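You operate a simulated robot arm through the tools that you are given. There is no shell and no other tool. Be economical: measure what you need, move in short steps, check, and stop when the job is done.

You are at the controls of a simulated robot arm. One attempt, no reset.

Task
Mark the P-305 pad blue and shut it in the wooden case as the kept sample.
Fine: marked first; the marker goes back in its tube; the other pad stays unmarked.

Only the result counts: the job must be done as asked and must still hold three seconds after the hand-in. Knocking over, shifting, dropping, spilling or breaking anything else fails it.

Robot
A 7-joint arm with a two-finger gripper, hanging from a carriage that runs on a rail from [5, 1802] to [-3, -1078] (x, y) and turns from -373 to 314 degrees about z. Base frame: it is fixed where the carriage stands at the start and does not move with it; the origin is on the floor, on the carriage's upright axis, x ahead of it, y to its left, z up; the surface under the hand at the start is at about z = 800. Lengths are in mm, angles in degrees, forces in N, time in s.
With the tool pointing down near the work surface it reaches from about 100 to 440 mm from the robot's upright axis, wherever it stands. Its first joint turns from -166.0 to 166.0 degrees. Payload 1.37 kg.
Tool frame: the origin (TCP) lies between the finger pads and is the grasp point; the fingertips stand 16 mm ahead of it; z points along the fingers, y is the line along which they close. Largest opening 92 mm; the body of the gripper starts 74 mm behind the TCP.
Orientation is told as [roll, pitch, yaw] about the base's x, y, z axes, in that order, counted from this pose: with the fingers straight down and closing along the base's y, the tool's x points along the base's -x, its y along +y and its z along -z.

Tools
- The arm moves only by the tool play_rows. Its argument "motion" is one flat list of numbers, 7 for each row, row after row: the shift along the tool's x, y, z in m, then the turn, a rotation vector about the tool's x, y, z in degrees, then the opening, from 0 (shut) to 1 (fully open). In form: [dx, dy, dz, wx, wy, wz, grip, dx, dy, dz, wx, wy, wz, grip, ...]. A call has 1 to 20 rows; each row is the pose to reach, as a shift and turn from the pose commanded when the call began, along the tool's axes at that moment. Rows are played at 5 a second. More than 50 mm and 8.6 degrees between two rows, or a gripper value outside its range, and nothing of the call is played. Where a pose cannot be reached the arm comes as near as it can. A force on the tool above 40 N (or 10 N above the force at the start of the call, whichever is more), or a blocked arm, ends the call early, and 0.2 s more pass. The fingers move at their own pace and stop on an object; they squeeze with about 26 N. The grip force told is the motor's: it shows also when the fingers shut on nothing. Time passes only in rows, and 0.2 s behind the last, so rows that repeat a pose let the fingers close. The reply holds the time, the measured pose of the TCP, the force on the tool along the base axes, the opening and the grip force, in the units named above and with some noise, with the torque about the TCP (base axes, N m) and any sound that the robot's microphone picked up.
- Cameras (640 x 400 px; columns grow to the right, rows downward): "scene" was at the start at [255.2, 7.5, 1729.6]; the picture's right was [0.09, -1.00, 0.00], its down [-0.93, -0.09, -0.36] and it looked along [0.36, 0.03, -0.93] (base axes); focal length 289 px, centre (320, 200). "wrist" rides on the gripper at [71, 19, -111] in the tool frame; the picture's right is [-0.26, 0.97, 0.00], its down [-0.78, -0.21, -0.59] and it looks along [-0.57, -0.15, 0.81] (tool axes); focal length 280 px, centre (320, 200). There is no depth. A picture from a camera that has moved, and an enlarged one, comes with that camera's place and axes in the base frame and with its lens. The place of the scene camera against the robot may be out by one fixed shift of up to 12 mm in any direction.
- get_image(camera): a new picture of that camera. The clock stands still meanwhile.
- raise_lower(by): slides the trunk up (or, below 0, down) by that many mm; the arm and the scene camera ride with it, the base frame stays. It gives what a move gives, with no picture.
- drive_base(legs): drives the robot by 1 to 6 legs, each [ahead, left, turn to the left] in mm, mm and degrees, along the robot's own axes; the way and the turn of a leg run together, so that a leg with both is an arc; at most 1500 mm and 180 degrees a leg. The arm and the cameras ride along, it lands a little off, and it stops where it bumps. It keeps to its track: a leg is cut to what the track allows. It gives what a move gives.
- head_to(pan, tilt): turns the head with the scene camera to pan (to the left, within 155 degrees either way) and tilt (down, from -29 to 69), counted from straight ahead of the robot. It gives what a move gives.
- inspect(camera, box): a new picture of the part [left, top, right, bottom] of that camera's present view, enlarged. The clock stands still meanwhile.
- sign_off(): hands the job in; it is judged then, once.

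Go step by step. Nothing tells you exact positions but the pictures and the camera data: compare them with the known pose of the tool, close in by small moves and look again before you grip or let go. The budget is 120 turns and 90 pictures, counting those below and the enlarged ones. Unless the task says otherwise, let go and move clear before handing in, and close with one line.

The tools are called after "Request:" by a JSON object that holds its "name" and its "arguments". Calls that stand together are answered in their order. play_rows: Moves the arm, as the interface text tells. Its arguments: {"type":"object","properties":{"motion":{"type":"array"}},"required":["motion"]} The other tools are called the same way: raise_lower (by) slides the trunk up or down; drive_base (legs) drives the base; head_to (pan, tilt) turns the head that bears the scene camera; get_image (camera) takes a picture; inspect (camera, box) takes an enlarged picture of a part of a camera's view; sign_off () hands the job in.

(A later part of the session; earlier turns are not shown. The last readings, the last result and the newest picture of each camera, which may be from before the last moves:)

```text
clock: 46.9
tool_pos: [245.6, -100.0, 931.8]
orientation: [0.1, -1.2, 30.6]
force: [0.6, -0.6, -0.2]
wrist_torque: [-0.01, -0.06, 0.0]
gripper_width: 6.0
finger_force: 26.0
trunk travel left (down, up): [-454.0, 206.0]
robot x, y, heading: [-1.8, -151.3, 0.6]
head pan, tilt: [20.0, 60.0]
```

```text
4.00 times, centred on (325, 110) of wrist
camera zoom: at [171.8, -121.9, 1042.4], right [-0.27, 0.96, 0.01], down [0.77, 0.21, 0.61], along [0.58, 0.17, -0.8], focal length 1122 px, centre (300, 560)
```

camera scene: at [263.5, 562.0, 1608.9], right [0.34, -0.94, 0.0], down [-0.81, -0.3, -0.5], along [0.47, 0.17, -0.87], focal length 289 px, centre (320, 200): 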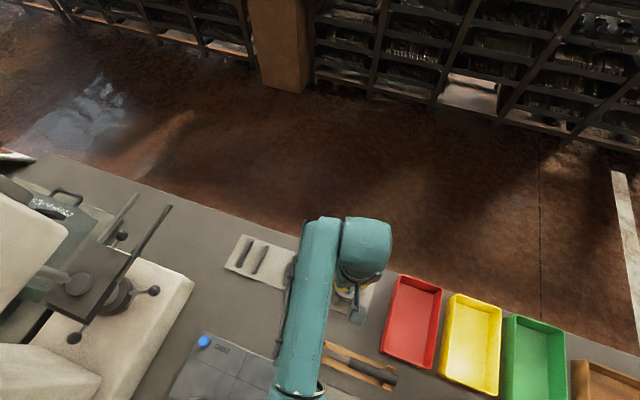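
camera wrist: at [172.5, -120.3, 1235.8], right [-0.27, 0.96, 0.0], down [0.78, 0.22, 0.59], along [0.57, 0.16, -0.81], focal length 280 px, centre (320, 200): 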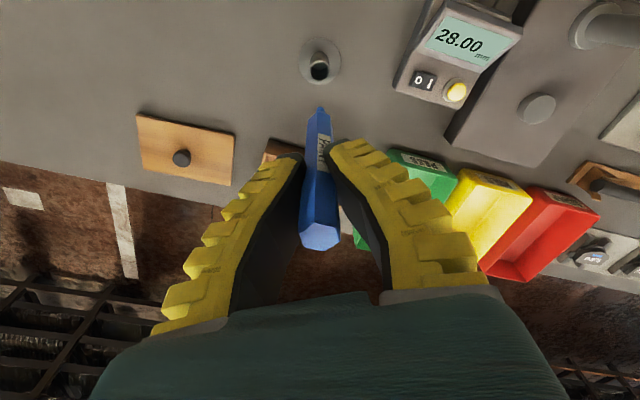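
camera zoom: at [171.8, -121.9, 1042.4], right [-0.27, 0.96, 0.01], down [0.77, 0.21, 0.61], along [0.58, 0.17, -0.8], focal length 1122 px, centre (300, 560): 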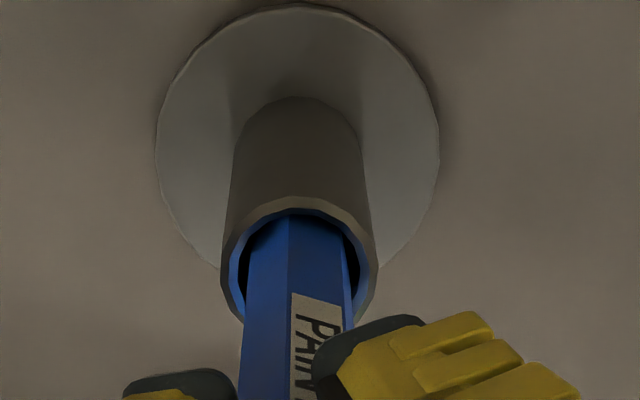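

The body is inside the tube with no contact force. I'll keep descending to the original height.

Request:
{"name": "play_rows", "arguments": {"motion": [0, 0, 0.004, 0, 0, 0, 0, 0, 0, 0.008, 0, 0, 0, 0, 0, 0, 0.012, 0, 0, 0, 0]}}

Request:
{"name": "inspect", "arguments": {"camera": "wrist", "box": [250, 60, 400, 160]}}

```text
clock: 47.7
tool_pos: [246.8, -98.7, 918.3]
orientation: [0.0, -1.2, 30.7]
force: [-0.1, -0.2, 0.3]
wrist_torque: [-0.01, -0.01, 0.03]
gripper_width: 5.7
finger_force: 26.1
trunk travel left (down, up): [-454.0, 206.0]
robot x, y, heading: [0.1, -150.2, 0.8]
head pan, tilt: [20.0, 60.0]
```

```text
4.00 times, centred on (325, 110) of wrist
camera zoom: at [172.3, -121.1, 1029.9], right [-0.27, 0.96, 0.01], down [0.77, 0.21, 0.61], along [0.58, 0.17, -0.8], focal length 1122 px, centre (300, 560)
```

zoom: 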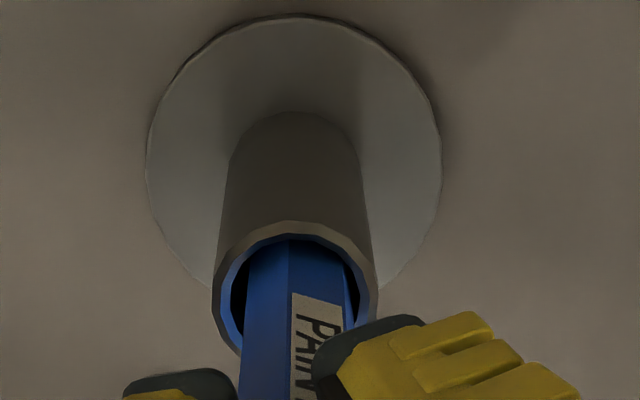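

Request:
{"name": "play_rows", "arguments": {"motion": [0, 0, 0.004, 0, 0, 0, 0, 0, 0, 0.008, 0, 0, 0, 0, 0, 0, 0.01, 0, 0, 0, 0]}}

```text
clock: 48.5
tool_pos: [246.1, -99.5, 910.1]
orientation: [0.0, -1.1, 30.6]
force: [0.4, -0.8, -0.8]
wrist_torque: [-0.01, -0.02, 0.03]
gripper_width: 6.1
finger_force: 26.2
trunk travel left (down, up): [-454.0, 206.0]
robot x, y, heading: [-2.6, -153.6, 0.9]
head pan, tilt: [20.0, 60.0]
```

Request:
{"name": "play_rows", "arguments": {"motion": [0, 0, 0.0015, 0, 0, 0, 0, 0, 0, 0.003, 0, 0, 0, 0, 0, 0, 0.0035, 0, 0, 0, 0]}}

```text
clock: 49.3
tool_pos: [245.7, -99.7, 907.8]
orientation: [0.0, -1.3, 30.6]
force: [0.4, 0.4, -0.7]
wrist_torque: [0.0, -0.02, -0.02]
gripper_width: 5.9
finger_force: 25.5
trunk travel left (down, up): [-454.0, 206.0]
robot x, y, heading: [0.3, -155.1, 0.9]
head pan, tilt: [20.0, 60.0]
```

Request:
{"name": "play_rows", "arguments": {"motion": [0, 0, 0.001, 0, 0, 0, 0, 0, 0, 0.002, 0, 0, 0, 0, 0, 0, 0.003, 0, 0, 0, 0]}}

```text
clock: 50.1
tool_pos: [247.8, -100.4, 904.9]
orientation: [-0.1, -1.4, 30.6]
force: [-5.2, -2.1, 21.2]
wrist_torque: [-0.12, 0.45, 0.0]
gripper_width: 6.0
finger_force: 26.5
trunk travel left (down, up): [-454.0, 206.0]
robot x, y, heading: [-0.4, -150.8, 0.6]
head pan, tilt: [20.0, 60.0]
```

Seated on the tube bottom. I'll back off 2 mm, release gradually and lift clear.

Request:
{"name": "play_rows", "arguments": {"motion": [0, 0, -0.0025, 0, 0, 0, 0, 0, 0, -0.0025, 0, 0, 0, 0.1, 0, 0, -0.0025, 0, 0, 0, 0.2, 0, 0, -0.0025, 0, 0, 0, 0.3, 0, 0, -0.0025, 0, 0, 0, 0.45, 0, 0, -0.0025, 0, 0, 0, 0.45, 0, 0, -0.03, 0, 0, 0, 0.45, 0, 0, -0.06, 0, 0, 0, 0.45, 0, 0, -0.1, 0, 0, 0, 0.45, 0, 0, -0.12, 0, 0, 0, 0.45]}}

Request:
{"name": "get_image", "arguments": {"camera": "wrist"}}

```text
clock: 52.3
tool_pos: [244.2, -101.3, 1022.7]
orientation: [0.1, -1.3, 30.8]
force: [0.9, 0.4, 0.0]
wrist_torque: [0.01, 0.01, 0.02]
gripper_width: 44.7
finger_force: 2.7
trunk travel left (down, up): [-454.0, 206.0]
robot x, y, heading: [-0.7, -152.5, 0.7]
head pan, tilt: [20.0, 60.0]
```

```text
51 pictures are left
camera wrist: at [170.0, -122.8, 1132.9], right [-0.27, 0.96, 0.01], down [0.77, 0.21, 0.61], along [0.58, 0.17, -0.8], focal length 280 px, centre (320, 200)
```

wrist: 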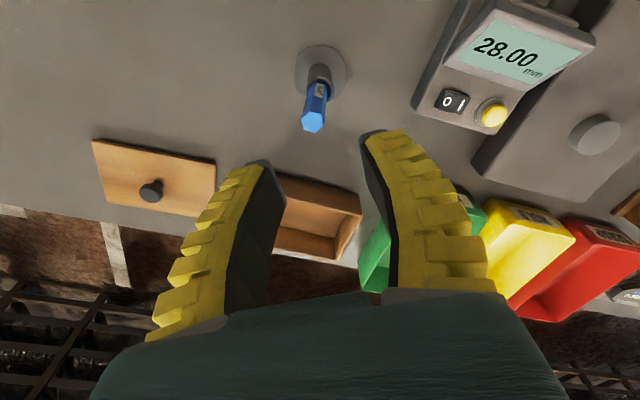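

The marker is back in its tube, upright. Before fetching the pad I'll study the case and lid from the head camera.

Request:
{"name": "head_to", "arguments": {"pan": -5, "tilt": 60}}

Request:
{"name": "get_image", "arguments": {"camera": "scene"}}

```text
clock: 53.2
tool_pos: [244.5, -102.1, 1022.7]
orientation: [0.1, -1.3, 30.8]
force: [0.0, 0.8, -0.3]
wrist_torque: [0.02, 0.0, 0.0]
gripper_width: 44.6
finger_force: 2.6
trunk travel left (down, up): [-454.0, 206.0]
robot x, y, heading: [-2.6, -151.1, 0.7]
head pan, tilt: [-5.0, 60.0]
```

```text
50 pictures are left
camera scene: at [265.5, -152.1, 1649.0], right [-0.07, -1.0, 0.0], down [-0.86, 0.06, -0.5], along [0.5, -0.04, -0.87], focal length 289 px, centre (320, 200)
```

scene: 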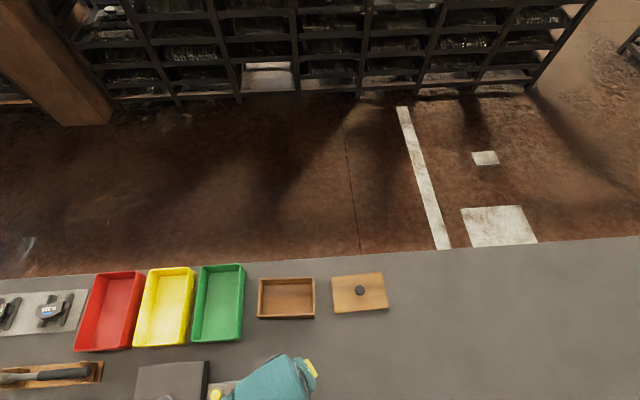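

Request:
{"name": "inspect", "arguments": {"camera": "scene", "box": [240, 255, 400, 335]}}

```text
4.00 times, centred on (320, 295) of scene
camera zoom: at [265.5, -152.1, 1649.0], right [-0.07, -1.0, 0.0], down [-0.86, 0.06, -0.5], along [0.5, -0.04, -0.87], focal length 1154 px, centre (320, -180)
```

zoom: 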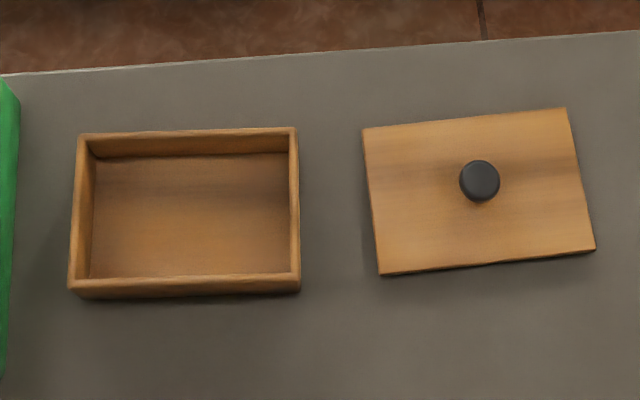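

The case centre is about (440, -74) at yaw ≈ -2.6°, and the lid centre about (440, -276) at yaw ≈ +1.8°. Now back to the pad for a close look without the marker in the way.

Request:
{"name": "raise_lower", "arguments": {"by": 70}}

Request:
{"name": "drive_base", "arguments": {"legs": [[0, 692, -0.7]]}}

Request:
{"name": "play_rows", "arguments": {"motion": [-0.028, -0.0265, 0, 0, 1.2, 7.5, 0.7, -0.056, -0.053, 0, 0, 1.2, 15, 0.9, -0.084, -0.0795, 0, 0, 1.2, 22.5, 1, -0.1, -0.095, 0, 0, 1.2, 30, 1, -0.1, -0.095, 0, 0, 1.2, 30, 1]}}

Request:
{"name": "get_image", "arguments": {"camera": "wrist"}}

```text
clock: 54.3
tool_pos: [243.6, -101.4, 1091.9]
orientation: [0.0, -1.3, 30.7]
force: [0.4, -0.2, 0.5]
wrist_torque: [0.06, 0.0, 0.01]
gripper_width: 44.6
finger_force: 2.0
trunk travel left (down, up): [-524.0, 136.0]
robot x, y, heading: [0.7, -150.6, 0.6]
head pan, tilt: [-5.0, 60.0]
```

```text
clock: 58.1
tool_pos: [246.7, 588.9, 1092.0]
orientation: [0.0, -1.1, 29.8]
force: [0.3, 0.4, 0.5]
wrist_torque: [0.02, 0.02, -0.02]
gripper_width: 44.7
finger_force: 2.7
trunk travel left (down, up): [-524.0, 136.0]
robot x, y, heading: [3.2, 541.6, -0.5]
head pan, tilt: [-5.0, 60.0]
```

```text
clock: 59.3
tool_pos: [381.9, 558.0, 1093.3]
orientation: [0.3, 0.1, -0.3]
force: [-0.6, -0.5, 0.3]
wrist_torque: [0.0, -0.02, 0.01]
gripper_width: 92.2
finger_force: 0.1
trunk travel left (down, up): [-524.0, 136.0]
robot x, y, heading: [2.6, 542.0, -0.5]
head pan, tilt: [-5.0, 60.0]
```

```text
48 pictures are left
camera wrist: at [309.3, 575.3, 1205.2], right [0.27, 0.96, 0.0], down [0.78, -0.22, 0.59], along [0.57, -0.15, -0.81], focal length 280 px, centre (320, 200)
```

wrist: 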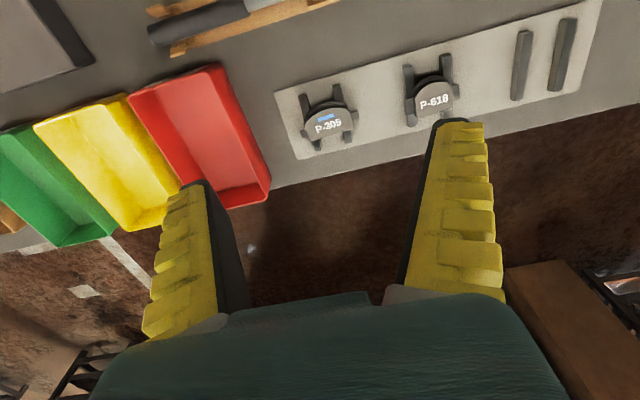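

Request:
{"name": "inspect", "arguments": {"camera": "wrist", "box": [275, 75, 395, 165]}}

```text
4.44 times, centred on (335, 120) of wrist
camera zoom: at [309.3, 575.3, 1205.2], right [0.27, 0.96, 0.0], down [0.78, -0.22, 0.59], along [0.57, -0.15, -0.81], focal length 1246 px, centre (253, 556)
```

zoom: 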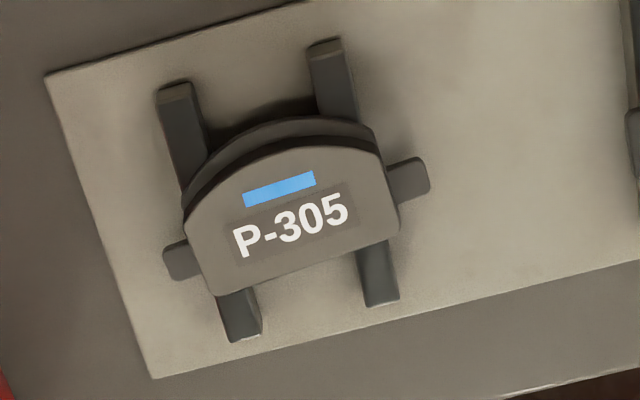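

The pad centre is about (446.5, 550), yaw ≈ +3°. It is 88 mm across the ears but only about 40 mm across x, so I'll turn the hand to yaw ≈ 93 and close along x, with the fingers fitting between the rails.

Request:
{"name": "play_rows", "arguments": {"motion": [-0.01, -0.002, 0, 0, 0, -8.5, 1, -0.02, -0.004, 0, 0, 0, -17, 1, -0.03, -0.006, 0, 0, 0, -25.5, 1, -0.04, -0.008, 0, 0, 0, -34, 1, -0.05, -0.009, 0, 0, 0, -42.5, 1, -0.06, -0.009, 0, 0, 0, -51, 1, -0.0646, -0.009, 0, 0, 0, -59.5, 1, -0.0646, -0.009, 0, 0, 0, -68, 1, -0.0646, -0.009, 0, 0, 0, -76.5, 1, -0.0646, -0.009, 0, 0, 0, -85, 1, -0.0646, -0.009, 0, 0, 0, -93.3, 1, -0.0646, -0.009, 0, 0, 0, -93.3, 1]}}

Request:
{"name": "get_image", "arguments": {"camera": "wrist"}}

```text
clock: 61.9
tool_pos: [444.0, 546.4, 1095.1]
orientation: [-0.1, -0.3, 93.2]
force: [0.1, 0.0, -0.3]
wrist_torque: [0.04, 0.02, -0.01]
gripper_width: 92.1
finger_force: 0.0
trunk travel left (down, up): [-524.0, 136.0]
robot x, y, heading: [0.2, 539.7, -0.3]
head pan, tilt: [-5.0, 60.0]
```

```text
46 pictures are left
camera wrist: at [429.0, 473.0, 1206.3], right [-0.98, 0.21, 0.0], down [0.17, 0.79, 0.59], along [0.12, 0.58, -0.81], focal length 280 px, centre (320, 200)
```

wrist: 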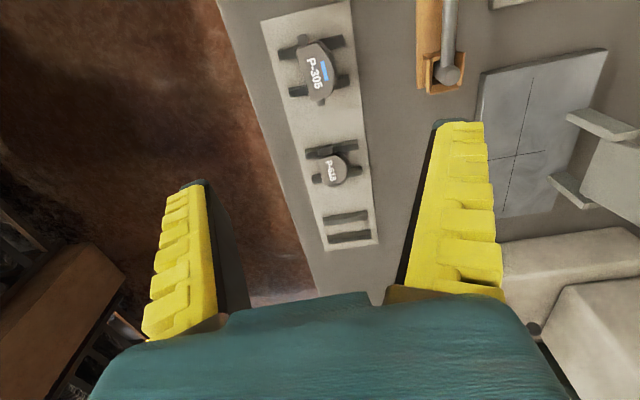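

Request:
{"name": "raise_lower", "arguments": {"by": -150}}

Request:
{"name": "get_image", "arguments": {"camera": "wrist"}}

Request:
{"name": "inspect", "arguments": {"camera": "wrist", "box": [240, 40, 420, 160]}}

```text
clock: 63.7
tool_pos: [444.9, 546.3, 945.0]
orientation: [0.0, -0.2, 93.1]
force: [0.4, -1.1, -0.8]
wrist_torque: [-0.01, 0.01, -0.01]
gripper_width: 92.1
finger_force: 0.1
trunk travel left (down, up): [-374.0, 286.0]
robot x, y, heading: [-1.9, 537.7, -0.1]
head pan, tilt: [-5.0, 60.0]
```

```text
45 pictures are left
camera wrist: at [429.0, 473.1, 1056.5], right [-0.98, 0.21, 0.0], down [0.17, 0.79, 0.59], along [0.12, 0.58, -0.81], focal length 280 px, centre (320, 200)
```

wrist: 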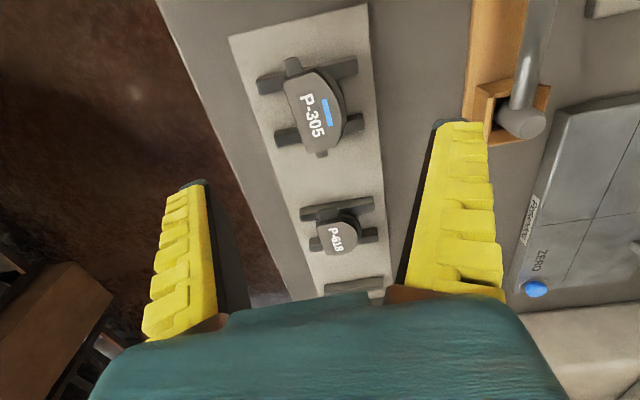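

```text
3.33 times, centred on (330, 100) of wrist
camera zoom: at [429.0, 473.1, 1056.5], right [-0.98, 0.21, 0.0], down [0.17, 0.79, 0.59], along [0.12, 0.58, -0.81], focal length 935 px, centre (287, 533)
```

zoom: 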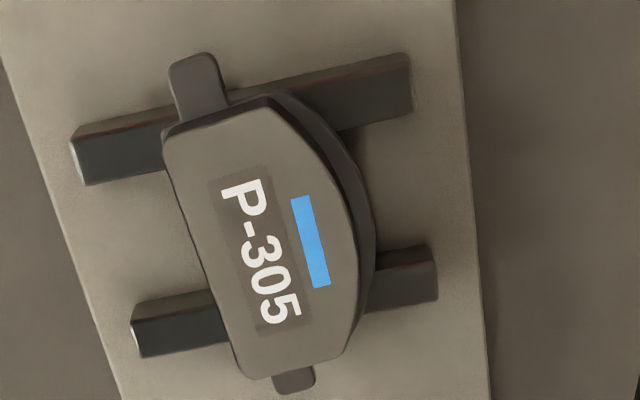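

The hand is centred over the pad at (445, 547). I'll descend with the fingers straddling it, stopping short to look.

Request:
{"name": "play_rows", "arguments": {"motion": [-0.001, 0, 0.03, 0, 0, -0.5, 0.85, -0.001, 0, 0.06, 0, 0, -0.5, 0.85, -0.001, 0, 0.09, 0, 0, -0.5, 0.85, -0.001, 0, 0.09, 0, 0, -0.5, 0.85]}}

Request:
{"name": "get_image", "arguments": {"camera": "wrist"}}

```text
clock: 64.7
tool_pos: [445.0, 547.1, 855.6]
orientation: [0.0, -0.3, 93.6]
force: [-1.4, 0.5, -0.1]
wrist_torque: [-0.03, -0.02, 0.02]
gripper_width: 79.6
finger_force: 1.3
trunk travel left (down, up): [-374.0, 286.0]
robot x, y, heading: [2.2, 541.1, -0.2]
head pan, tilt: [-5.0, 60.0]
```

```text
43 pictures are left
camera wrist: at [429.9, 474.5, 965.5], right [-0.98, 0.2, 0.0], down [0.16, 0.79, 0.59], along [0.12, 0.58, -0.81], focal length 280 px, centre (320, 200)
```

wrist: 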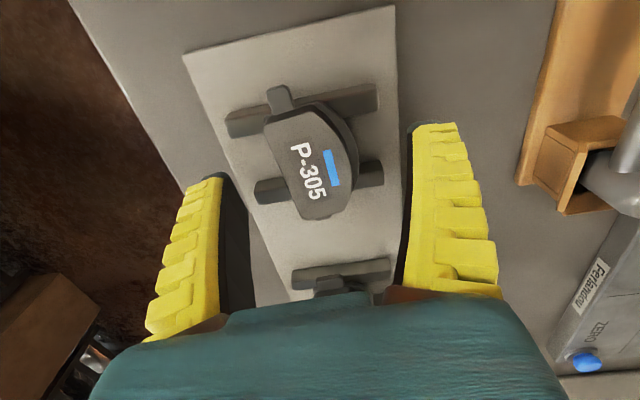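

Request:
{"name": "play_rows", "arguments": {"motion": [0, 0, 0.01, 0, 0, 0, 0.8, 0, 0, 0.02, 0, 0, 0, 0.8, 0, 0, 0.024, 0, 0, 0, 0.8]}}

Request:
{"name": "inspect", "arguments": {"camera": "wrist", "box": [200, 80, 440, 260]}}

```text
clock: 65.5
tool_pos: [445.6, 548.1, 831.0]
orientation: [0.0, -0.3, 93.6]
force: [-0.5, 0.4, 0.6]
wrist_torque: [0.01, -0.01, 0.04]
gripper_width: 75.4
finger_force: 0.8
trunk travel left (down, up): [-374.0, 286.0]
robot x, y, heading: [-0.3, 539.6, -0.1]
head pan, tilt: [-5.0, 60.0]
```

```text
2.22 times, centred on (320, 170) of wrist
camera zoom: at [430.3, 474.3, 942.1], right [-0.98, 0.2, 0.0], down [0.16, 0.79, 0.59], along [0.12, 0.58, -0.81], focal length 623 px, centre (320, 267)
```

zoom: 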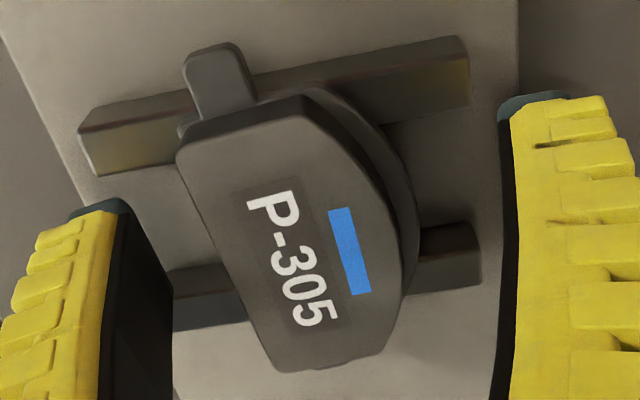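

Request:
{"name": "play_rows", "arguments": {"motion": [0, 0, 0.002, 0, 0, 0, 0.75, 0, 0, 0.004, 0, 0, 0, 0.72, 0, 0, 0.004, 0, 0, 0, 0.7]}}

Request:
{"name": "inspect", "arguments": {"camera": "wrist", "box": [200, 80, 440, 260]}}

```text
clock: 66.3
tool_pos: [445.2, 547.0, 827.1]
orientation: [0.0, -0.4, 93.6]
force: [-0.5, -0.5, -0.7]
wrist_torque: [0.02, 0.01, 0.01]
gripper_width: 66.7
finger_force: 1.9
trunk travel left (down, up): [-374.0, 286.0]
robot x, y, heading: [4.1, 544.2, -0.5]
head pan, tilt: [-5.0, 60.0]
```

```text
2.22 times, centred on (320, 170) of wrist
camera zoom: at [429.8, 474.6, 938.3], right [-0.98, 0.2, 0.0], down [0.16, 0.79, 0.59], along [0.12, 0.58, -0.81], focal length 623 px, centre (320, 267)
```

zoom: 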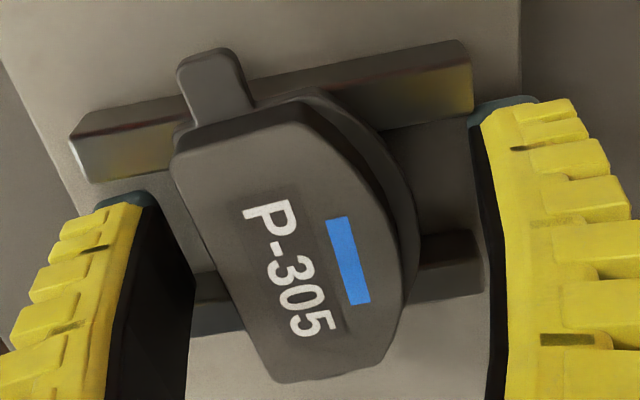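

The fingers straddle the pad cleanly, so I'll close on it.

Request:
{"name": "play_rows", "arguments": {"motion": [0, 0, 0, 0, 0, 0, 0.6, 0, 0, 0, 0, 0, 0, 0.5, 0, 0, 0, 0, 0, 0, 0.4, 0, 0, 0, 0, 0, 0, 0.3, 0, 0, 0, 0, 0, 0, 0.2, 0, 0, 0, 0, 0, 0, 0, 0, 0, 0, 0, 0, 0, 0, 0, 0, 0, 0, 0, 0, 0]}}

Request:
{"name": "inspect", "arguments": {"camera": "wrist", "box": [200, 80, 440, 260]}}

```text
clock: 68.1
tool_pos: [446.2, 547.8, 828.6]
orientation: [0.0, -0.3, 93.6]
force: [-4.9, -0.1, 14.0]
wrist_torque: [-0.03, 0.08, 0.07]
gripper_width: 39.2
finger_force: 25.6
trunk travel left (down, up): [-374.0, 286.0]
robot x, y, heading: [-4.3, 540.0, -0.3]
head pan, tilt: [-5.0, 60.0]
```

```text
2.22 times, centred on (320, 170) of wrist
camera zoom: at [430.0, 474.6, 938.8], right [-0.98, 0.2, 0.0], down [0.16, 0.79, 0.59], along [0.12, 0.58, -0.81], focal length 623 px, centre (320, 267)
```

zoom: 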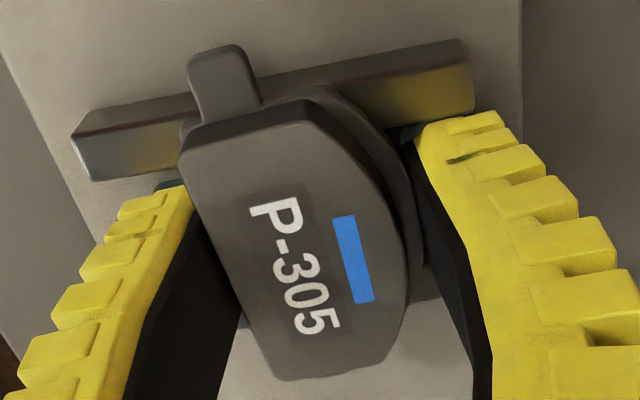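

Request:
{"name": "play_rows", "arguments": {"motion": [0, 0, -0.006, 0, 0, 0, 0, 0, 0, -0.015, 0, 0, 0, 0, 0, 0, -0.03, 0, 0, 0, 0, 0, 0, -0.05, 0, 0, 0, 0, 0, 0, -0.08, 0, 0, 0, 0, 0, 0, -0.11, 0, 0, 0, 0]}}

Request:
{"name": "get_image", "arguments": {"camera": "wrist"}}

```text
clock: 69.5
tool_pos: [445.7, 545.3, 937.9]
orientation: [0.2, -0.4, 93.6]
force: [-0.4, 0.7, -0.8]
wrist_torque: [-0.01, 0.04, 0.0]
gripper_width: 0.0
finger_force: 25.4
trunk travel left (down, up): [-374.0, 286.0]
robot x, y, heading: [2.9, 541.3, -0.1]
head pan, tilt: [-5.0, 60.0]
```

```text
39 pictures are left
camera wrist: at [429.8, 472.6, 1048.6], right [-0.98, 0.2, 0.0], down [0.16, 0.79, 0.59], along [0.12, 0.58, -0.81], focal length 280 px, centre (320, 200)
```

wrist: 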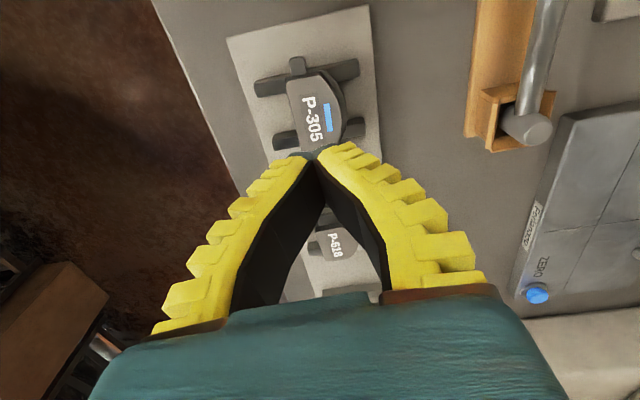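

The pad slipped out. The grip was only at the flexible fingertips, which splayed, and the pad still lies on its rails. I'll reopen, check the pad and grip deeper.

Request:
{"name": "play_rows", "arguments": {"motion": [0, 0, 0, 0, 0, 0, 0.4, 0, 0, 0, 0, 0, 0, 0.85, 0, 0, 0.03, 0, 0, 0, 0.85, 0, 0, 0.06, 0, 0, 0, 0.85, 0, 0, 0.08, 0, 0, 0, 0.85, 0, 0, 0.08, 0, 0, 0, 0.85]}}

Request:
{"name": "inspect", "arguments": {"camera": "wrist", "box": [200, 80, 440, 260]}}

```text
clock: 70.9
tool_pos: [445.2, 547.0, 856.5]
orientation: [0.1, -0.2, 93.6]
force: [-0.6, -0.5, 0.6]
wrist_torque: [-0.02, 0.0, 0.02]
gripper_width: 79.6
finger_force: 1.4
trunk travel left (down, up): [-374.0, 286.0]
robot x, y, heading: [1.7, 544.3, 0.2]
head pan, tilt: [-5.0, 60.0]
```

```text
2.22 times, centred on (320, 170) of wrist
camera zoom: at [430.2, 474.6, 967.9], right [-0.98, 0.2, 0.0], down [0.16, 0.79, 0.59], along [0.12, 0.58, -0.81], focal length 623 px, centre (320, 267)
```

zoom: 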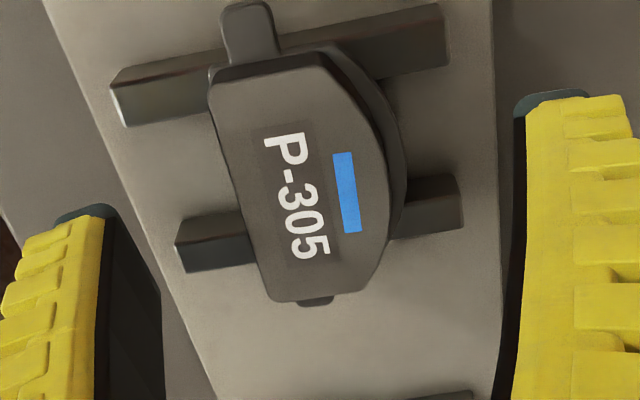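

Request:
{"name": "play_rows", "arguments": {"motion": [0, 0, 0.015, 0, 0, 0, 0.8, 0, 0, 0.03, 0, 0, 0, 0.75, 0, 0, 0.033, 0, 0, 0, 0.7, 0, 0, 0.035, 0, 0, 0, 0.7]}}

Request:
{"name": "play_rows", "arguments": {"motion": [0, 0, 0.0015, 0, 0, 0, 0.7, 0, 0, 0.003, 0, 0, 0, 0.7]}}

```text
clock: 71.9
tool_pos: [444.5, 548.1, 820.9]
orientation: [0.1, -0.2, 93.5]
force: [-0.9, 0.0, -0.6]
wrist_torque: [0.0, -0.03, -0.05]
gripper_width: 66.7
finger_force: 1.6
trunk travel left (down, up): [-374.0, 286.0]
robot x, y, heading: [2.3, 542.1, -0.0]
head pan, tilt: [-5.0, 60.0]
```

```text
clock: 72.5
tool_pos: [446.2, 547.3, 818.5]
orientation: [0.0, -0.3, 93.5]
force: [-1.2, 1.1, 4.7]
wrist_torque: [-0.05, 0.38, -0.07]
gripper_width: 65.8
finger_force: 6.1
trunk travel left (down, up): [-374.0, 286.0]
robot x, y, heading: [0.5, 538.9, -0.1]
head pan, tilt: [-5.0, 60.0]
```

The fingertips just touched the tray. I'll rise 1.5 mm and close.

Request:
{"name": "play_rows", "arguments": {"motion": [0, 0, -0.0015, 0, 0, 0, 0.7, 0, 0, -0.0015, 0, 0, 0, 0.6, 0, 0, -0.0015, 0, 0, 0, 0.5, 0, 0, -0.0015, 0, 0, 0, 0.4, 0, 0, -0.0015, 0, 0, 0, 0.3, 0, 0, -0.0015, 0, 0, 0, 0, 0, 0, -0.0015, 0, 0, 0, 0, 0, 0, -0.0015, 0, 0, 0, 0]}}

Request:
{"name": "inspect", "arguments": {"camera": "wrist", "box": [200, 80, 440, 260]}}

```text
clock: 74.3
tool_pos: [444.1, 548.2, 819.7]
orientation: [0.0, -0.3, 93.6]
force: [-0.3, 0.6, 0.8]
wrist_torque: [0.02, 0.05, 0.01]
gripper_width: 40.8
finger_force: 25.8
trunk travel left (down, up): [-374.0, 286.0]
robot x, y, heading: [3.7, 545.0, -0.5]
head pan, tilt: [-5.0, 60.0]
```

```text
2.22 times, centred on (320, 170) of wrist
camera zoom: at [429.4, 475.0, 931.8], right [-0.98, 0.2, 0.0], down [0.16, 0.79, 0.59], along [0.12, 0.58, -0.81], focal length 623 px, centre (320, 267)
```

zoom: 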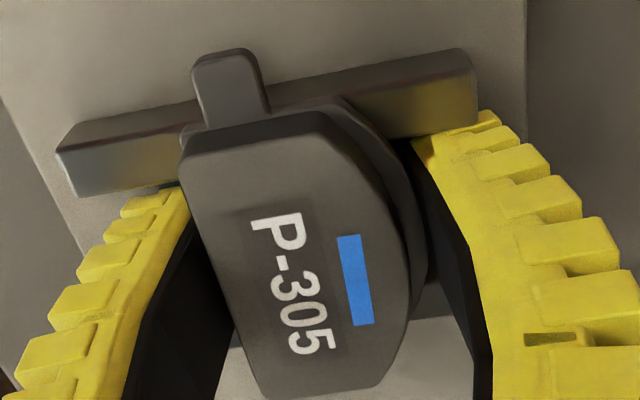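

No upward reaction this time, which means a better grip. I'll lift a little and check.

Request:
{"name": "play_rows", "arguments": {"motion": [0, 0, -0.004, 0, 0, 0, 0, 0, 0, -0.01, 0, 0, 0, 0, 0, 0, -0.018, 0, 0, 0, 0, 0, 0, -0.025, 0, 0, 0, 0]}}

Request:
{"name": "get_image", "arguments": {"camera": "wrist"}}

```text
clock: 75.3
tool_pos: [442.7, 547.7, 845.0]
orientation: [0.0, -0.3, 93.6]
force: [-0.8, 1.0, -1.4]
wrist_torque: [-0.02, 0.0, 0.01]
gripper_width: 40.9
finger_force: 25.8
trunk travel left (down, up): [-374.0, 286.0]
robot x, y, heading: [4.2, 542.0, -0.2]
head pan, tilt: [-5.0, 60.0]
```

```text
36 pictures are left
camera wrist: at [428.0, 475.2, 956.5], right [-0.98, 0.2, 0.0], down [0.16, 0.79, 0.59], along [0.12, 0.58, -0.81], focal length 280 px, centre (320, 200)
```

wrist: 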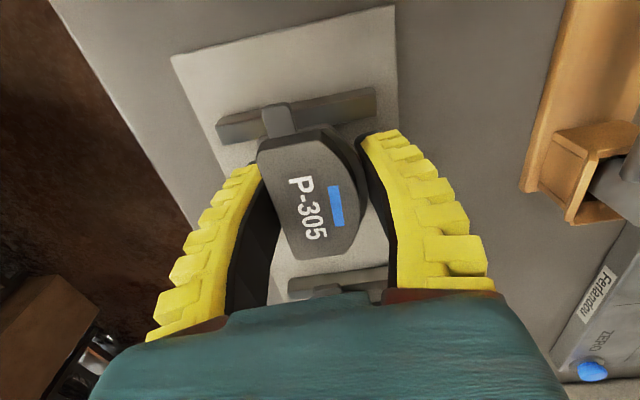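

The pad is held firmly. I'll raise, then drive right to the case, keeping the arm extended.

Request:
{"name": "raise_lower", "arguments": {"by": 170}}

Request:
{"name": "drive_base", "arguments": {"legs": [[0, -622, 0]]}}

Request:
{"name": "get_image", "arguments": {"camera": "wrist"}}

Request:
{"name": "get_image", "arguments": {"camera": "scene"}}

```text
clock: 77.2
tool_pos: [442.5, 548.6, 1015.7]
orientation: [0.1, -0.3, 93.6]
force: [0.5, 0.3, -1.6]
wrist_torque: [0.01, -0.02, -0.03]
gripper_width: 41.2
finger_force: 26.2
trunk travel left (down, up): [-544.0, 116.0]
robot x, y, heading: [0.8, 542.3, -0.2]
head pan, tilt: [-5.0, 60.0]
```

```text
clock: 80.8
tool_pos: [442.1, -86.4, 1014.4]
orientation: [0.0, -0.3, 94.2]
force: [0.3, -0.4, -0.7]
wrist_torque: [0.0, 0.05, -0.01]
gripper_width: 40.7
finger_force: 25.7
trunk travel left (down, up): [-544.0, 116.0]
robot x, y, heading: [-0.9, -96.4, 0.1]
head pan, tilt: [-5.0, 60.0]
```

```text
35 pictures are left
camera wrist: at [426.9, -159.9, 1126.4], right [-0.98, 0.19, 0.0], down [0.15, 0.79, 0.59], along [0.11, 0.58, -0.81], focal length 280 px, centre (320, 200)
```

wrist: 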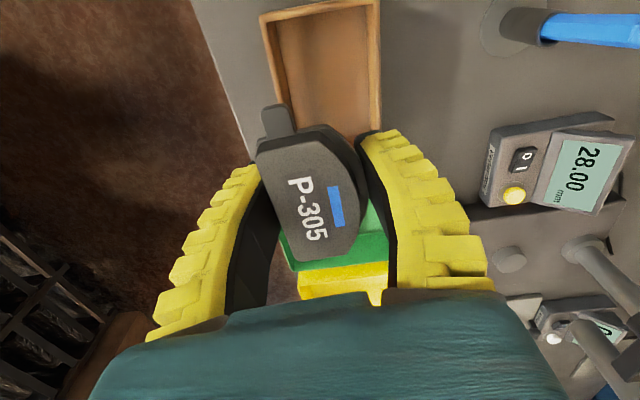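

```text
34 pictures are left
camera scene: at [265.6, -99.3, 1738.9], right [-0.08, -1.0, 0.0], down [-0.86, 0.07, -0.5], along [0.5, -0.04, -0.87], focal length 289 px, centre (320, 200)
```

scene: 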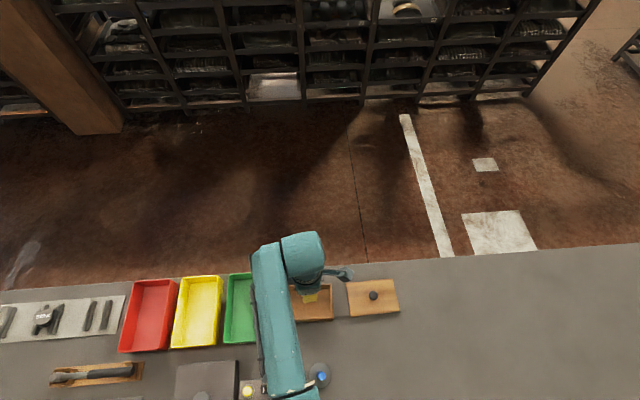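

The case is seen at about (432, -75), with its rim maybe 40 mm high. I'll line up over it, turn to match, and lower partway.

Request:
{"name": "play_rows", "arguments": {"motion": [-0.006, 0.0045, 0, 0, 0, 3, 0, -0.0121, 0.0091, 0, 0, 0, 6, 0, -0.0121, 0.0091, 0, 0, 0, 6, 0]}}

Request:
{"name": "raise_lower", "arguments": {"by": -90}}

Request:
{"name": "get_image", "arguments": {"camera": "wrist"}}

Request:
{"name": "inspect", "arguments": {"camera": "scene", "box": [230, 250, 410, 370]}}

```text
clock: 81.5
tool_pos: [431.6, -75.5, 1016.5]
orientation: [0.0, -0.3, 88.2]
force: [0.2, -0.1, -1.9]
wrist_torque: [0.02, 0.0, 0.0]
gripper_width: 40.8
finger_force: 26.1
trunk travel left (down, up): [-544.0, 116.0]
robot x, y, heading: [3.0, -99.0, 0.5]
head pan, tilt: [-5.0, 60.0]
```

```text
clock: 82.8
tool_pos: [431.2, -74.4, 924.5]
orientation: [0.1, -0.3, 88.2]
force: [-0.6, 0.1, -1.7]
wrist_torque: [-0.01, -0.05, 0.0]
gripper_width: 40.8
finger_force: 26.4
trunk travel left (down, up): [-454.0, 206.0]
robot x, y, heading: [-0.5, -95.6, 0.5]
head pan, tilt: [-5.0, 60.0]
```

```text
33 pictures are left
camera wrist: at [409.4, -146.8, 1036.6], right [-0.96, 0.29, 0.0], down [0.24, 0.77, 0.59], along [0.17, 0.57, -0.81], focal length 280 px, centre (320, 200)
```

wrist: 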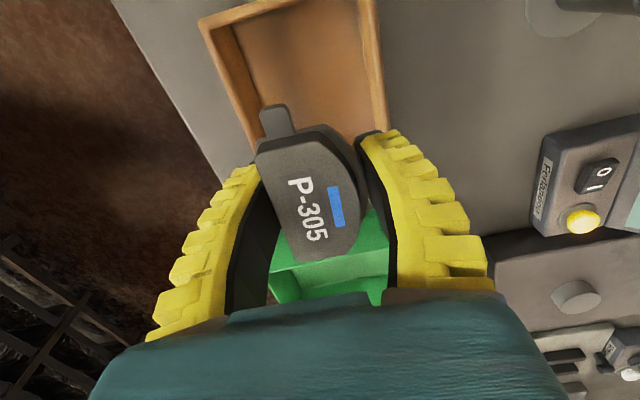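

```text
3.33 times, centred on (320, 310) of scene
camera zoom: at [265.6, -99.3, 1649.0], right [-0.08, -1.0, 0.0], down [-0.86, 0.07, -0.5], along [0.5, -0.04, -0.87], focal length 962 px, centre (320, -167)
```

zoom: 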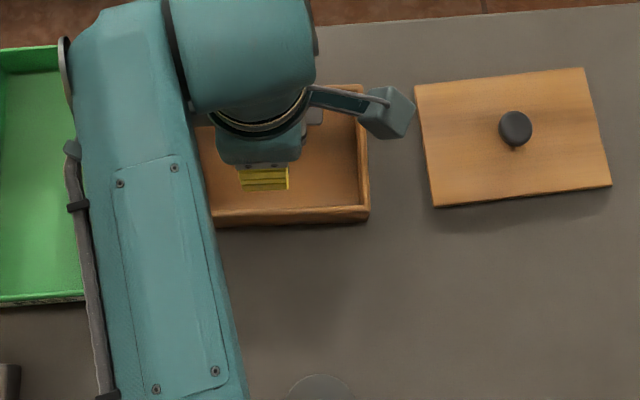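

The case rim is at z≈852 and its centre about (434, -76). I'll nudge over it and lower until the tips are just above the rim.

Request:
{"name": "play_rows", "arguments": {"motion": [0.001, -0.0025, 0.0, 0, 0, 0.5, 0, 0.001, -0.0025, 0.02, 0, 0, 0.5, 0, 0.001, -0.0025, 0.045, 0, 0, 0.5, 0, 0.001, -0.0025, 0.045, 0, 0, 0.5, 0]}}

Request:
{"name": "get_image", "arguments": {"camera": "wrist"}}

```text
clock: 83.8
tool_pos: [434.5, -76.6, 880.7]
orientation: [0.1, -0.3, 87.7]
force: [-0.7, 0.2, -1.9]
wrist_torque: [0.04, -0.01, 0.02]
gripper_width: 40.9
finger_force: 25.9
trunk travel left (down, up): [-454.0, 206.0]
robot x, y, heading: [-0.9, -96.4, 0.7]
head pan, tilt: [-5.0, 60.0]
```

```text
31 pictures are left
camera wrist: at [411.5, -148.0, 992.0], right [-0.95, 0.3, 0.0], down [0.24, 0.77, 0.59], along [0.18, 0.57, -0.81], focal length 280 px, centre (320, 200)
```

wrist: 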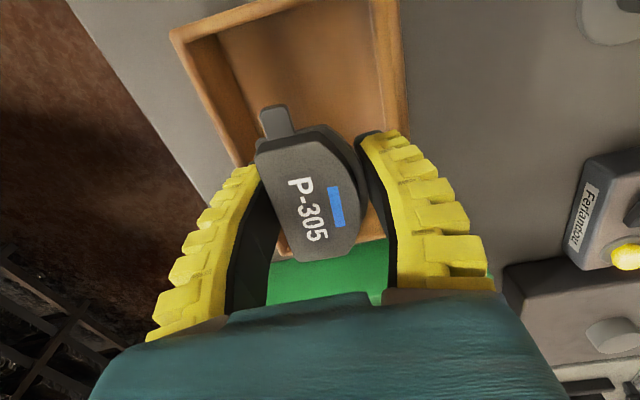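

The interior is about 72 mm wide, so finger clearance is small. I'll shift 2 mm toward -x and enter carefully.

Request:
{"name": "play_rows", "arguments": {"motion": [0.0, 0.002, 0.0, 0, 0, 0, 0, 0.0, 0.002, 0.008, 0, 0, 0, 0, 0.0, 0.002, 0.016, 0, 0, 0, 0]}}

Request:
{"name": "inspect", "arguments": {"camera": "wrist", "box": [140, 0, 480, 250]}}

```text
clock: 84.6
tool_pos: [431.3, -74.4, 865.2]
orientation: [0.1, -0.3, 87.8]
force: [0.2, -0.5, -2.2]
wrist_torque: [0.0, 0.02, 0.03]
gripper_width: 40.9
finger_force: 26.2
trunk travel left (down, up): [-454.0, 206.0]
robot x, y, heading: [0.3, -96.0, 0.5]
head pan, tilt: [-5.0, 60.0]
```

```text
1.60 times, centred on (310, 125) of wrist
camera zoom: at [409.0, -147.0, 974.9], right [-0.95, 0.3, 0.0], down [0.24, 0.77, 0.59], along [0.18, 0.57, -0.81], focal length 449 px, centre (336, 320)
```

zoom: 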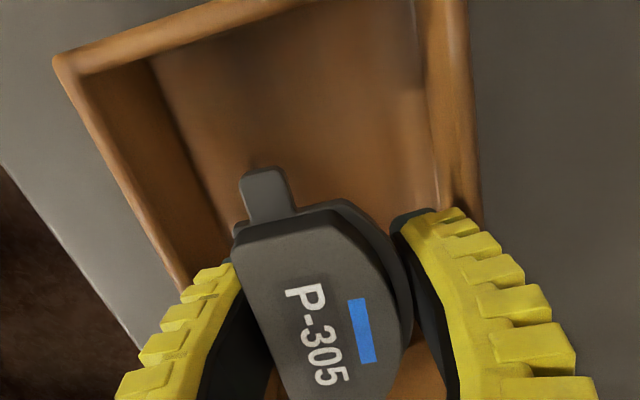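

The clearance looks tight, so I'll zoom in on both fingertips against the case walls before going on.

Request:
{"name": "inspect", "arguments": {"camera": "wrist", "box": [340, 60, 430, 180]}}

Request:
{"name": "inspect", "arguments": {"camera": "wrist", "box": [180, 90, 290, 210]}}

```text
3.33 times, centred on (385, 120) of wrist
camera zoom: at [409.0, -147.0, 974.9], right [-0.95, 0.3, 0.0], down [0.24, 0.77, 0.59], along [0.18, 0.57, -0.81], focal length 935 px, centre (103, 467)
```

zoom: 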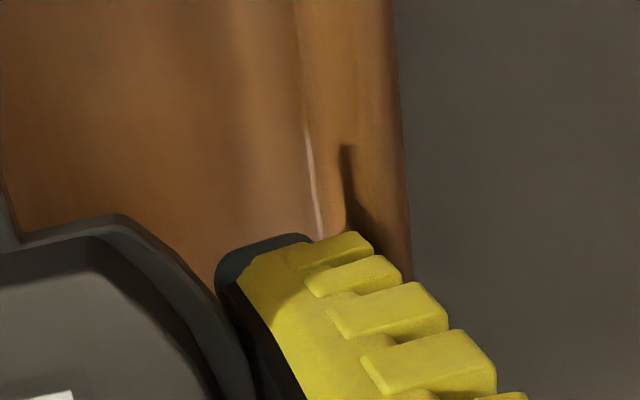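

```text
3.33 times, centred on (235, 150) of wrist
camera zoom: at [409.0, -147.0, 974.9], right [-0.95, 0.3, 0.0], down [0.24, 0.77, 0.59], along [0.18, 0.57, -0.81], focal length 935 px, centre (603, 367)
```

zoom: 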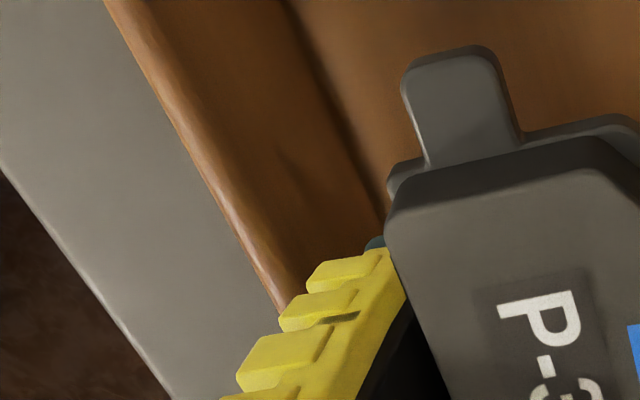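

The flexing fingers are too wide for the narrow direction of the case, so this hold won't work for placing. I'll take the pad back to its rails and regrip it across its block sides, so the fingers run along the long side of the case and the pad hangs below the tips.

Request:
{"name": "play_rows", "arguments": {"motion": [0, 0, -0.02, 0, 0, 0, 0, 0, 0, -0.04, 0, 0, 0, 0, 0, 0, -0.06, 0, 0, 0, 0]}}

Request:
{"name": "raise_lower", "arguments": {"by": 90}}

Request:
{"name": "drive_base", "arguments": {"legs": [[0, 615, -0.5]]}}

Request:
{"name": "get_image", "arguments": {"camera": "wrist"}}

```text
clock: 85.4
tool_pos: [431.6, -78.2, 923.4]
orientation: [0.0, -0.3, 87.7]
force: [-0.9, -0.4, -1.3]
wrist_torque: [0.03, 0.01, -0.01]
gripper_width: 41.1
finger_force: 26.1
trunk travel left (down, up): [-454.0, 206.0]
robot x, y, heading: [1.1, -98.2, 0.1]
head pan, tilt: [-5.0, 60.0]
```

```text
clock: 86.7
tool_pos: [432.0, -76.8, 1013.0]
orientation: [0.1, -0.3, 87.7]
force: [-0.3, -0.2, -1.8]
wrist_torque: [0.0, 0.02, 0.0]
gripper_width: 41.1
finger_force: 25.7
trunk travel left (down, up): [-544.0, 116.0]
robot x, y, heading: [-1.7, -98.5, 0.3]
head pan, tilt: [-5.0, 60.0]
```

```text
clock: 90.1
tool_pos: [432.9, 528.4, 1013.6]
orientation: [0.1, -0.3, 87.5]
force: [0.1, 0.0, -1.9]
wrist_torque: [0.02, 0.03, 0.02]
gripper_width: 41.6
finger_force: 26.0
trunk travel left (down, up): [-544.0, 116.0]
robot x, y, heading: [4.8, 512.4, 0.2]
head pan, tilt: [-5.0, 60.0]
```

```text
27 pictures are left
camera wrist: at [410.2, 458.1, 1124.6], right [-0.95, 0.3, 0.0], down [0.25, 0.77, 0.59], along [0.18, 0.57, -0.81], focal length 280 px, centre (320, 200)
```

wrist: 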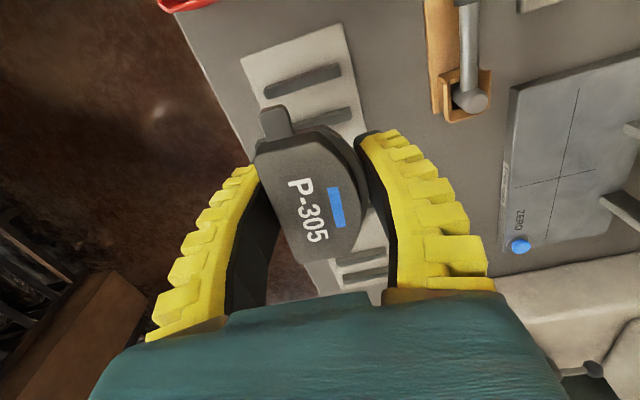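

Request:
{"name": "play_rows", "arguments": {"motion": [-0.01, -0.0054, 0, 0, 0, -3, 0, -0.0195, -0.0108, 0, 0, 0, -6, 0, -0.0195, -0.0108, 0, 0, 0, -6, 0]}}

Request:
{"name": "raise_lower", "arguments": {"by": -168}}

Request:
{"name": "get_image", "arguments": {"camera": "wrist"}}

```text
clock: 90.9
tool_pos: [444.4, 549.0, 1014.1]
orientation: [0.2, -0.3, 93.5]
force: [0.0, 0.7, -2.1]
wrist_torque: [-0.02, -0.01, -0.03]
gripper_width: 41.4
finger_force: 26.3
trunk travel left (down, up): [-544.0, 116.0]
robot x, y, heading: [2.2, 508.1, 0.0]
head pan, tilt: [-5.0, 60.0]
```

```text
clock: 92.8
tool_pos: [444.4, 548.2, 846.3]
orientation: [0.0, -0.3, 93.5]
force: [-0.2, -0.2, -2.3]
wrist_torque: [-0.03, 0.0, 0.03]
gripper_width: 41.9
finger_force: 26.1
trunk travel left (down, up): [-376.0, 284.0]
robot x, y, heading: [-1.8, 507.9, 0.3]
head pan, tilt: [-5.0, 60.0]
```

```text
26 pictures are left
camera wrist: at [429.3, 475.3, 956.8], right [-0.98, 0.2, 0.0], down [0.16, 0.79, 0.59], along [0.12, 0.58, -0.81], focal length 280 px, centre (320, 200)
```

wrist: 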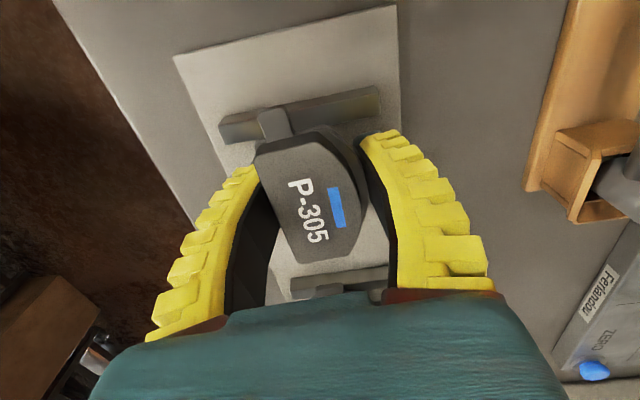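

The view matches the one just after the lift. I'll lower onto the rails.

Request:
{"name": "play_rows", "arguments": {"motion": [0, 0, 0.01, 0, 0, 0, 0, 0, 0, 0.02, 0, 0, 0, 0, 0, 0, 0.024, 0, 0, 0, 0, 0, 0, 0.026, 0, 0, 0, 0]}}

```text
clock: 93.8
tool_pos: [445.4, 548.6, 820.3]
orientation: [-0.1, -0.3, 93.4]
force: [-1.4, 0.2, -0.5]
wrist_torque: [-0.03, 0.06, -0.02]
gripper_width: 41.8
finger_force: 26.0
trunk travel left (down, up): [-376.0, 284.0]
robot x, y, heading: [0.3, 513.0, 0.1]
head pan, tilt: [-5.0, 60.0]
```

Request:
{"name": "play_rows", "arguments": {"motion": [0, 0, 0, 0, 0, 0, 0.48, 0, 0, 0, 0, 0, 0, 0.52, 0, 0, 0, 0, 0, 0, 0.6, 0, 0, 0, 0, 0, 0, 0.7, 0, 0, 0, 0, 0, 0, 0.8, 0, 0, -0.02, 0, 0, 0, 0.85, 0, 0, -0.05, 0, 0, 0, 0.9, 0, 0, -0.09, 0, 0, 0, 1, 0, 0, -0.12, 0, 0, 0, 1]}}

Request:
{"name": "play_rows", "arguments": {"motion": [0, 0, 0, 0, 0, 8.5, 1, 0, 0, 0, 0, 0, 17, 1, 0, 0, 0, 0, 0, 25.5, 1, 0, 0, 0, 0, 0, 34, 1, 0, 0, 0, 0, 0, 42.5, 1, 0, 0, 0, 0, 0, 51, 1, 0, 0, 0, 0, 0, 59.5, 1, 0, 0, 0, 0, 0, 68, 1, 0, 0, 0, 0, 0, 76.5, 1, 0, 0, 0, 0, 0, 85, 1, 0, 0, 0, 0, 0, 90, 1, 0, 0, 0, 0, 0, 90, 1]}}

Request:
{"name": "inspect", "arguments": {"camera": "wrist", "box": [180, 50, 480, 240]}}

```text
clock: 95.8
tool_pos: [445.6, 550.6, 941.1]
orientation: [0.1, -0.2, 93.5]
force: [-0.1, -0.9, -0.6]
wrist_torque: [0.01, 0.0, 0.0]
gripper_width: 92.0
finger_force: 0.0
trunk travel left (down, up): [-376.0, 284.0]
robot x, y, heading: [2.7, 514.1, 0.2]
head pan, tilt: [-5.0, 60.0]
```

```text
clock: 98.4
tool_pos: [445.4, 549.8, 939.6]
orientation: [0.3, 0.0, 3.4]
force: [0.3, -0.2, 0.4]
wrist_torque: [0.0, 0.02, 0.01]
gripper_width: 91.9
finger_force: 0.1
trunk travel left (down, up): [-376.0, 284.0]
robot x, y, heading: [3.5, 508.0, 0.5]
head pan, tilt: [-5.0, 60.0]
```

```text
2.11 times, centred on (330, 145) of wrist
camera zoom: at [372.7, 562.6, 1051.2], right [0.2, 0.98, 0.0], down [0.79, -0.17, 0.59], along [0.58, -0.12, -0.81], focal length 590 px, centre (299, 316)
```

zoom: 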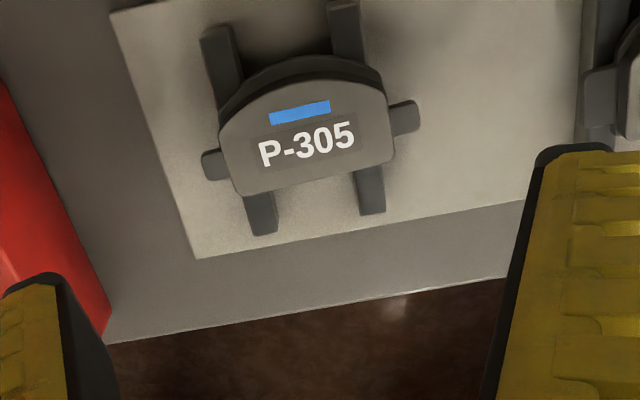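

The pad is back on its rails: block sides at y≈519 and 581, x centre ≈450, ears lower down. I'll straddle the block along y and descend until the tips are near the ear tops.

Request:
{"name": "play_rows", "arguments": {"motion": [-0.0036, 0.0003, 0.0, 0, 0, 1.4, 0.9, -0.0036, 0.0003, 0.03, 0, 0, 1.4, 0.85, -0.0036, 0.0003, 0.06, 0, 0, 1.4, 0.85, -0.0036, 0.0003, 0.08, 0, 0, 1.4, 0.85, -0.0036, 0.0003, 0.092, 0, 0, 1.4, 0.85, -0.0036, 0.0003, 0.092, 0, 0, 1.4, 0.85]}}

Request:
{"name": "get_image", "arguments": {"camera": "wrist"}}

```text
clock: 99.8
tool_pos: [448.8, 548.2, 847.3]
orientation: [0.3, 0.1, 2.0]
force: [0.0, 0.4, -0.2]
wrist_torque: [-0.03, -0.01, 0.03]
gripper_width: 79.4
finger_force: 0.9
trunk travel left (down, up): [-376.0, 284.0]
robot x, y, heading: [2.1, 513.1, 0.1]
head pan, tilt: [-5.0, 60.0]
```

```text
24 pictures are left
camera wrist: at [376.0, 564.1, 959.0], right [0.23, 0.97, 0.0], down [0.79, -0.19, 0.59], along [0.57, -0.13, -0.81], focal length 280 px, centre (320, 200)
```

wrist: 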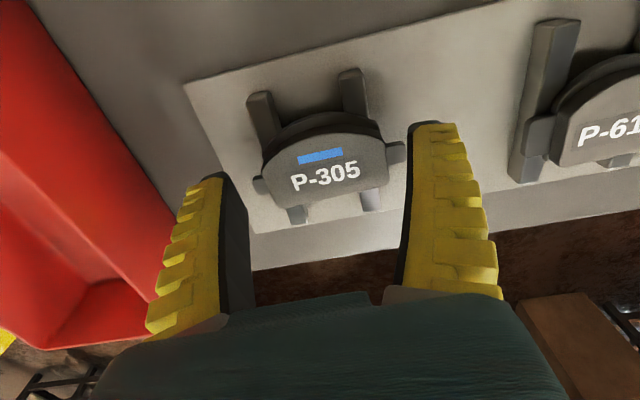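

Request:
{"name": "play_rows", "arguments": {"motion": [0, 0.001, 0, 0, 0, 0, 0.74, 0, 0.001, 0.003, 0, 0, 0, 0.74, 0, 0.001, 0.006, 0, 0, 0, 0.74, 0, 0.001, 0.0085, 0, 0, 0, 0.74]}}

Request:
{"name": "inspect", "arguments": {"camera": "wrist", "box": [190, 70, 450, 240]}}

```text
clock: 100.8
tool_pos: [447.8, 550.4, 838.6]
orientation: [0.4, 0.0, 2.1]
force: [0.1, -0.2, -0.2]
wrist_torque: [-0.06, 0.04, 0.0]
gripper_width: 70.3
finger_force: 1.0
trunk travel left (down, up): [-376.0, 284.0]
robot x, y, heading: [0.3, 511.8, 0.1]
head pan, tilt: [-5.0, 60.0]
```

```text
2.35 times, centred on (320, 155) of wrist
camera zoom: at [375.9, 565.3, 950.8], right [0.23, 0.97, 0.0], down [0.79, -0.19, 0.59], along [0.57, -0.13, -0.81], focal length 660 px, centre (320, 306)
```

zoom: 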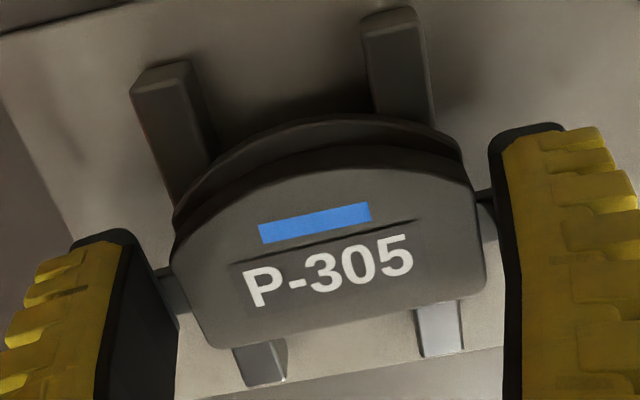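

Request:
{"name": "play_rows", "arguments": {"motion": [0, 0, 0, 0, 0, 0, 0.7, 0, 0, 0.001, 0, 0, 0, 0.68, 0, 0, 0.002, 0, 0, 0, 0.68, 0, 0, 0.003, 0, 0, 0, 0.68]}}

```text
clock: 101.8
tool_pos: [449.2, 550.7, 838.1]
orientation: [0.3, -0.2, 2.1]
force: [-3.9, 1.8, 16.1]
wrist_torque: [-0.13, -0.07, 0.01]
gripper_width: 64.0
finger_force: 5.9
trunk travel left (down, up): [-376.0, 284.0]
robot x, y, heading: [0.3, 507.8, 0.3]
head pan, tilt: [-5.0, 60.0]
```

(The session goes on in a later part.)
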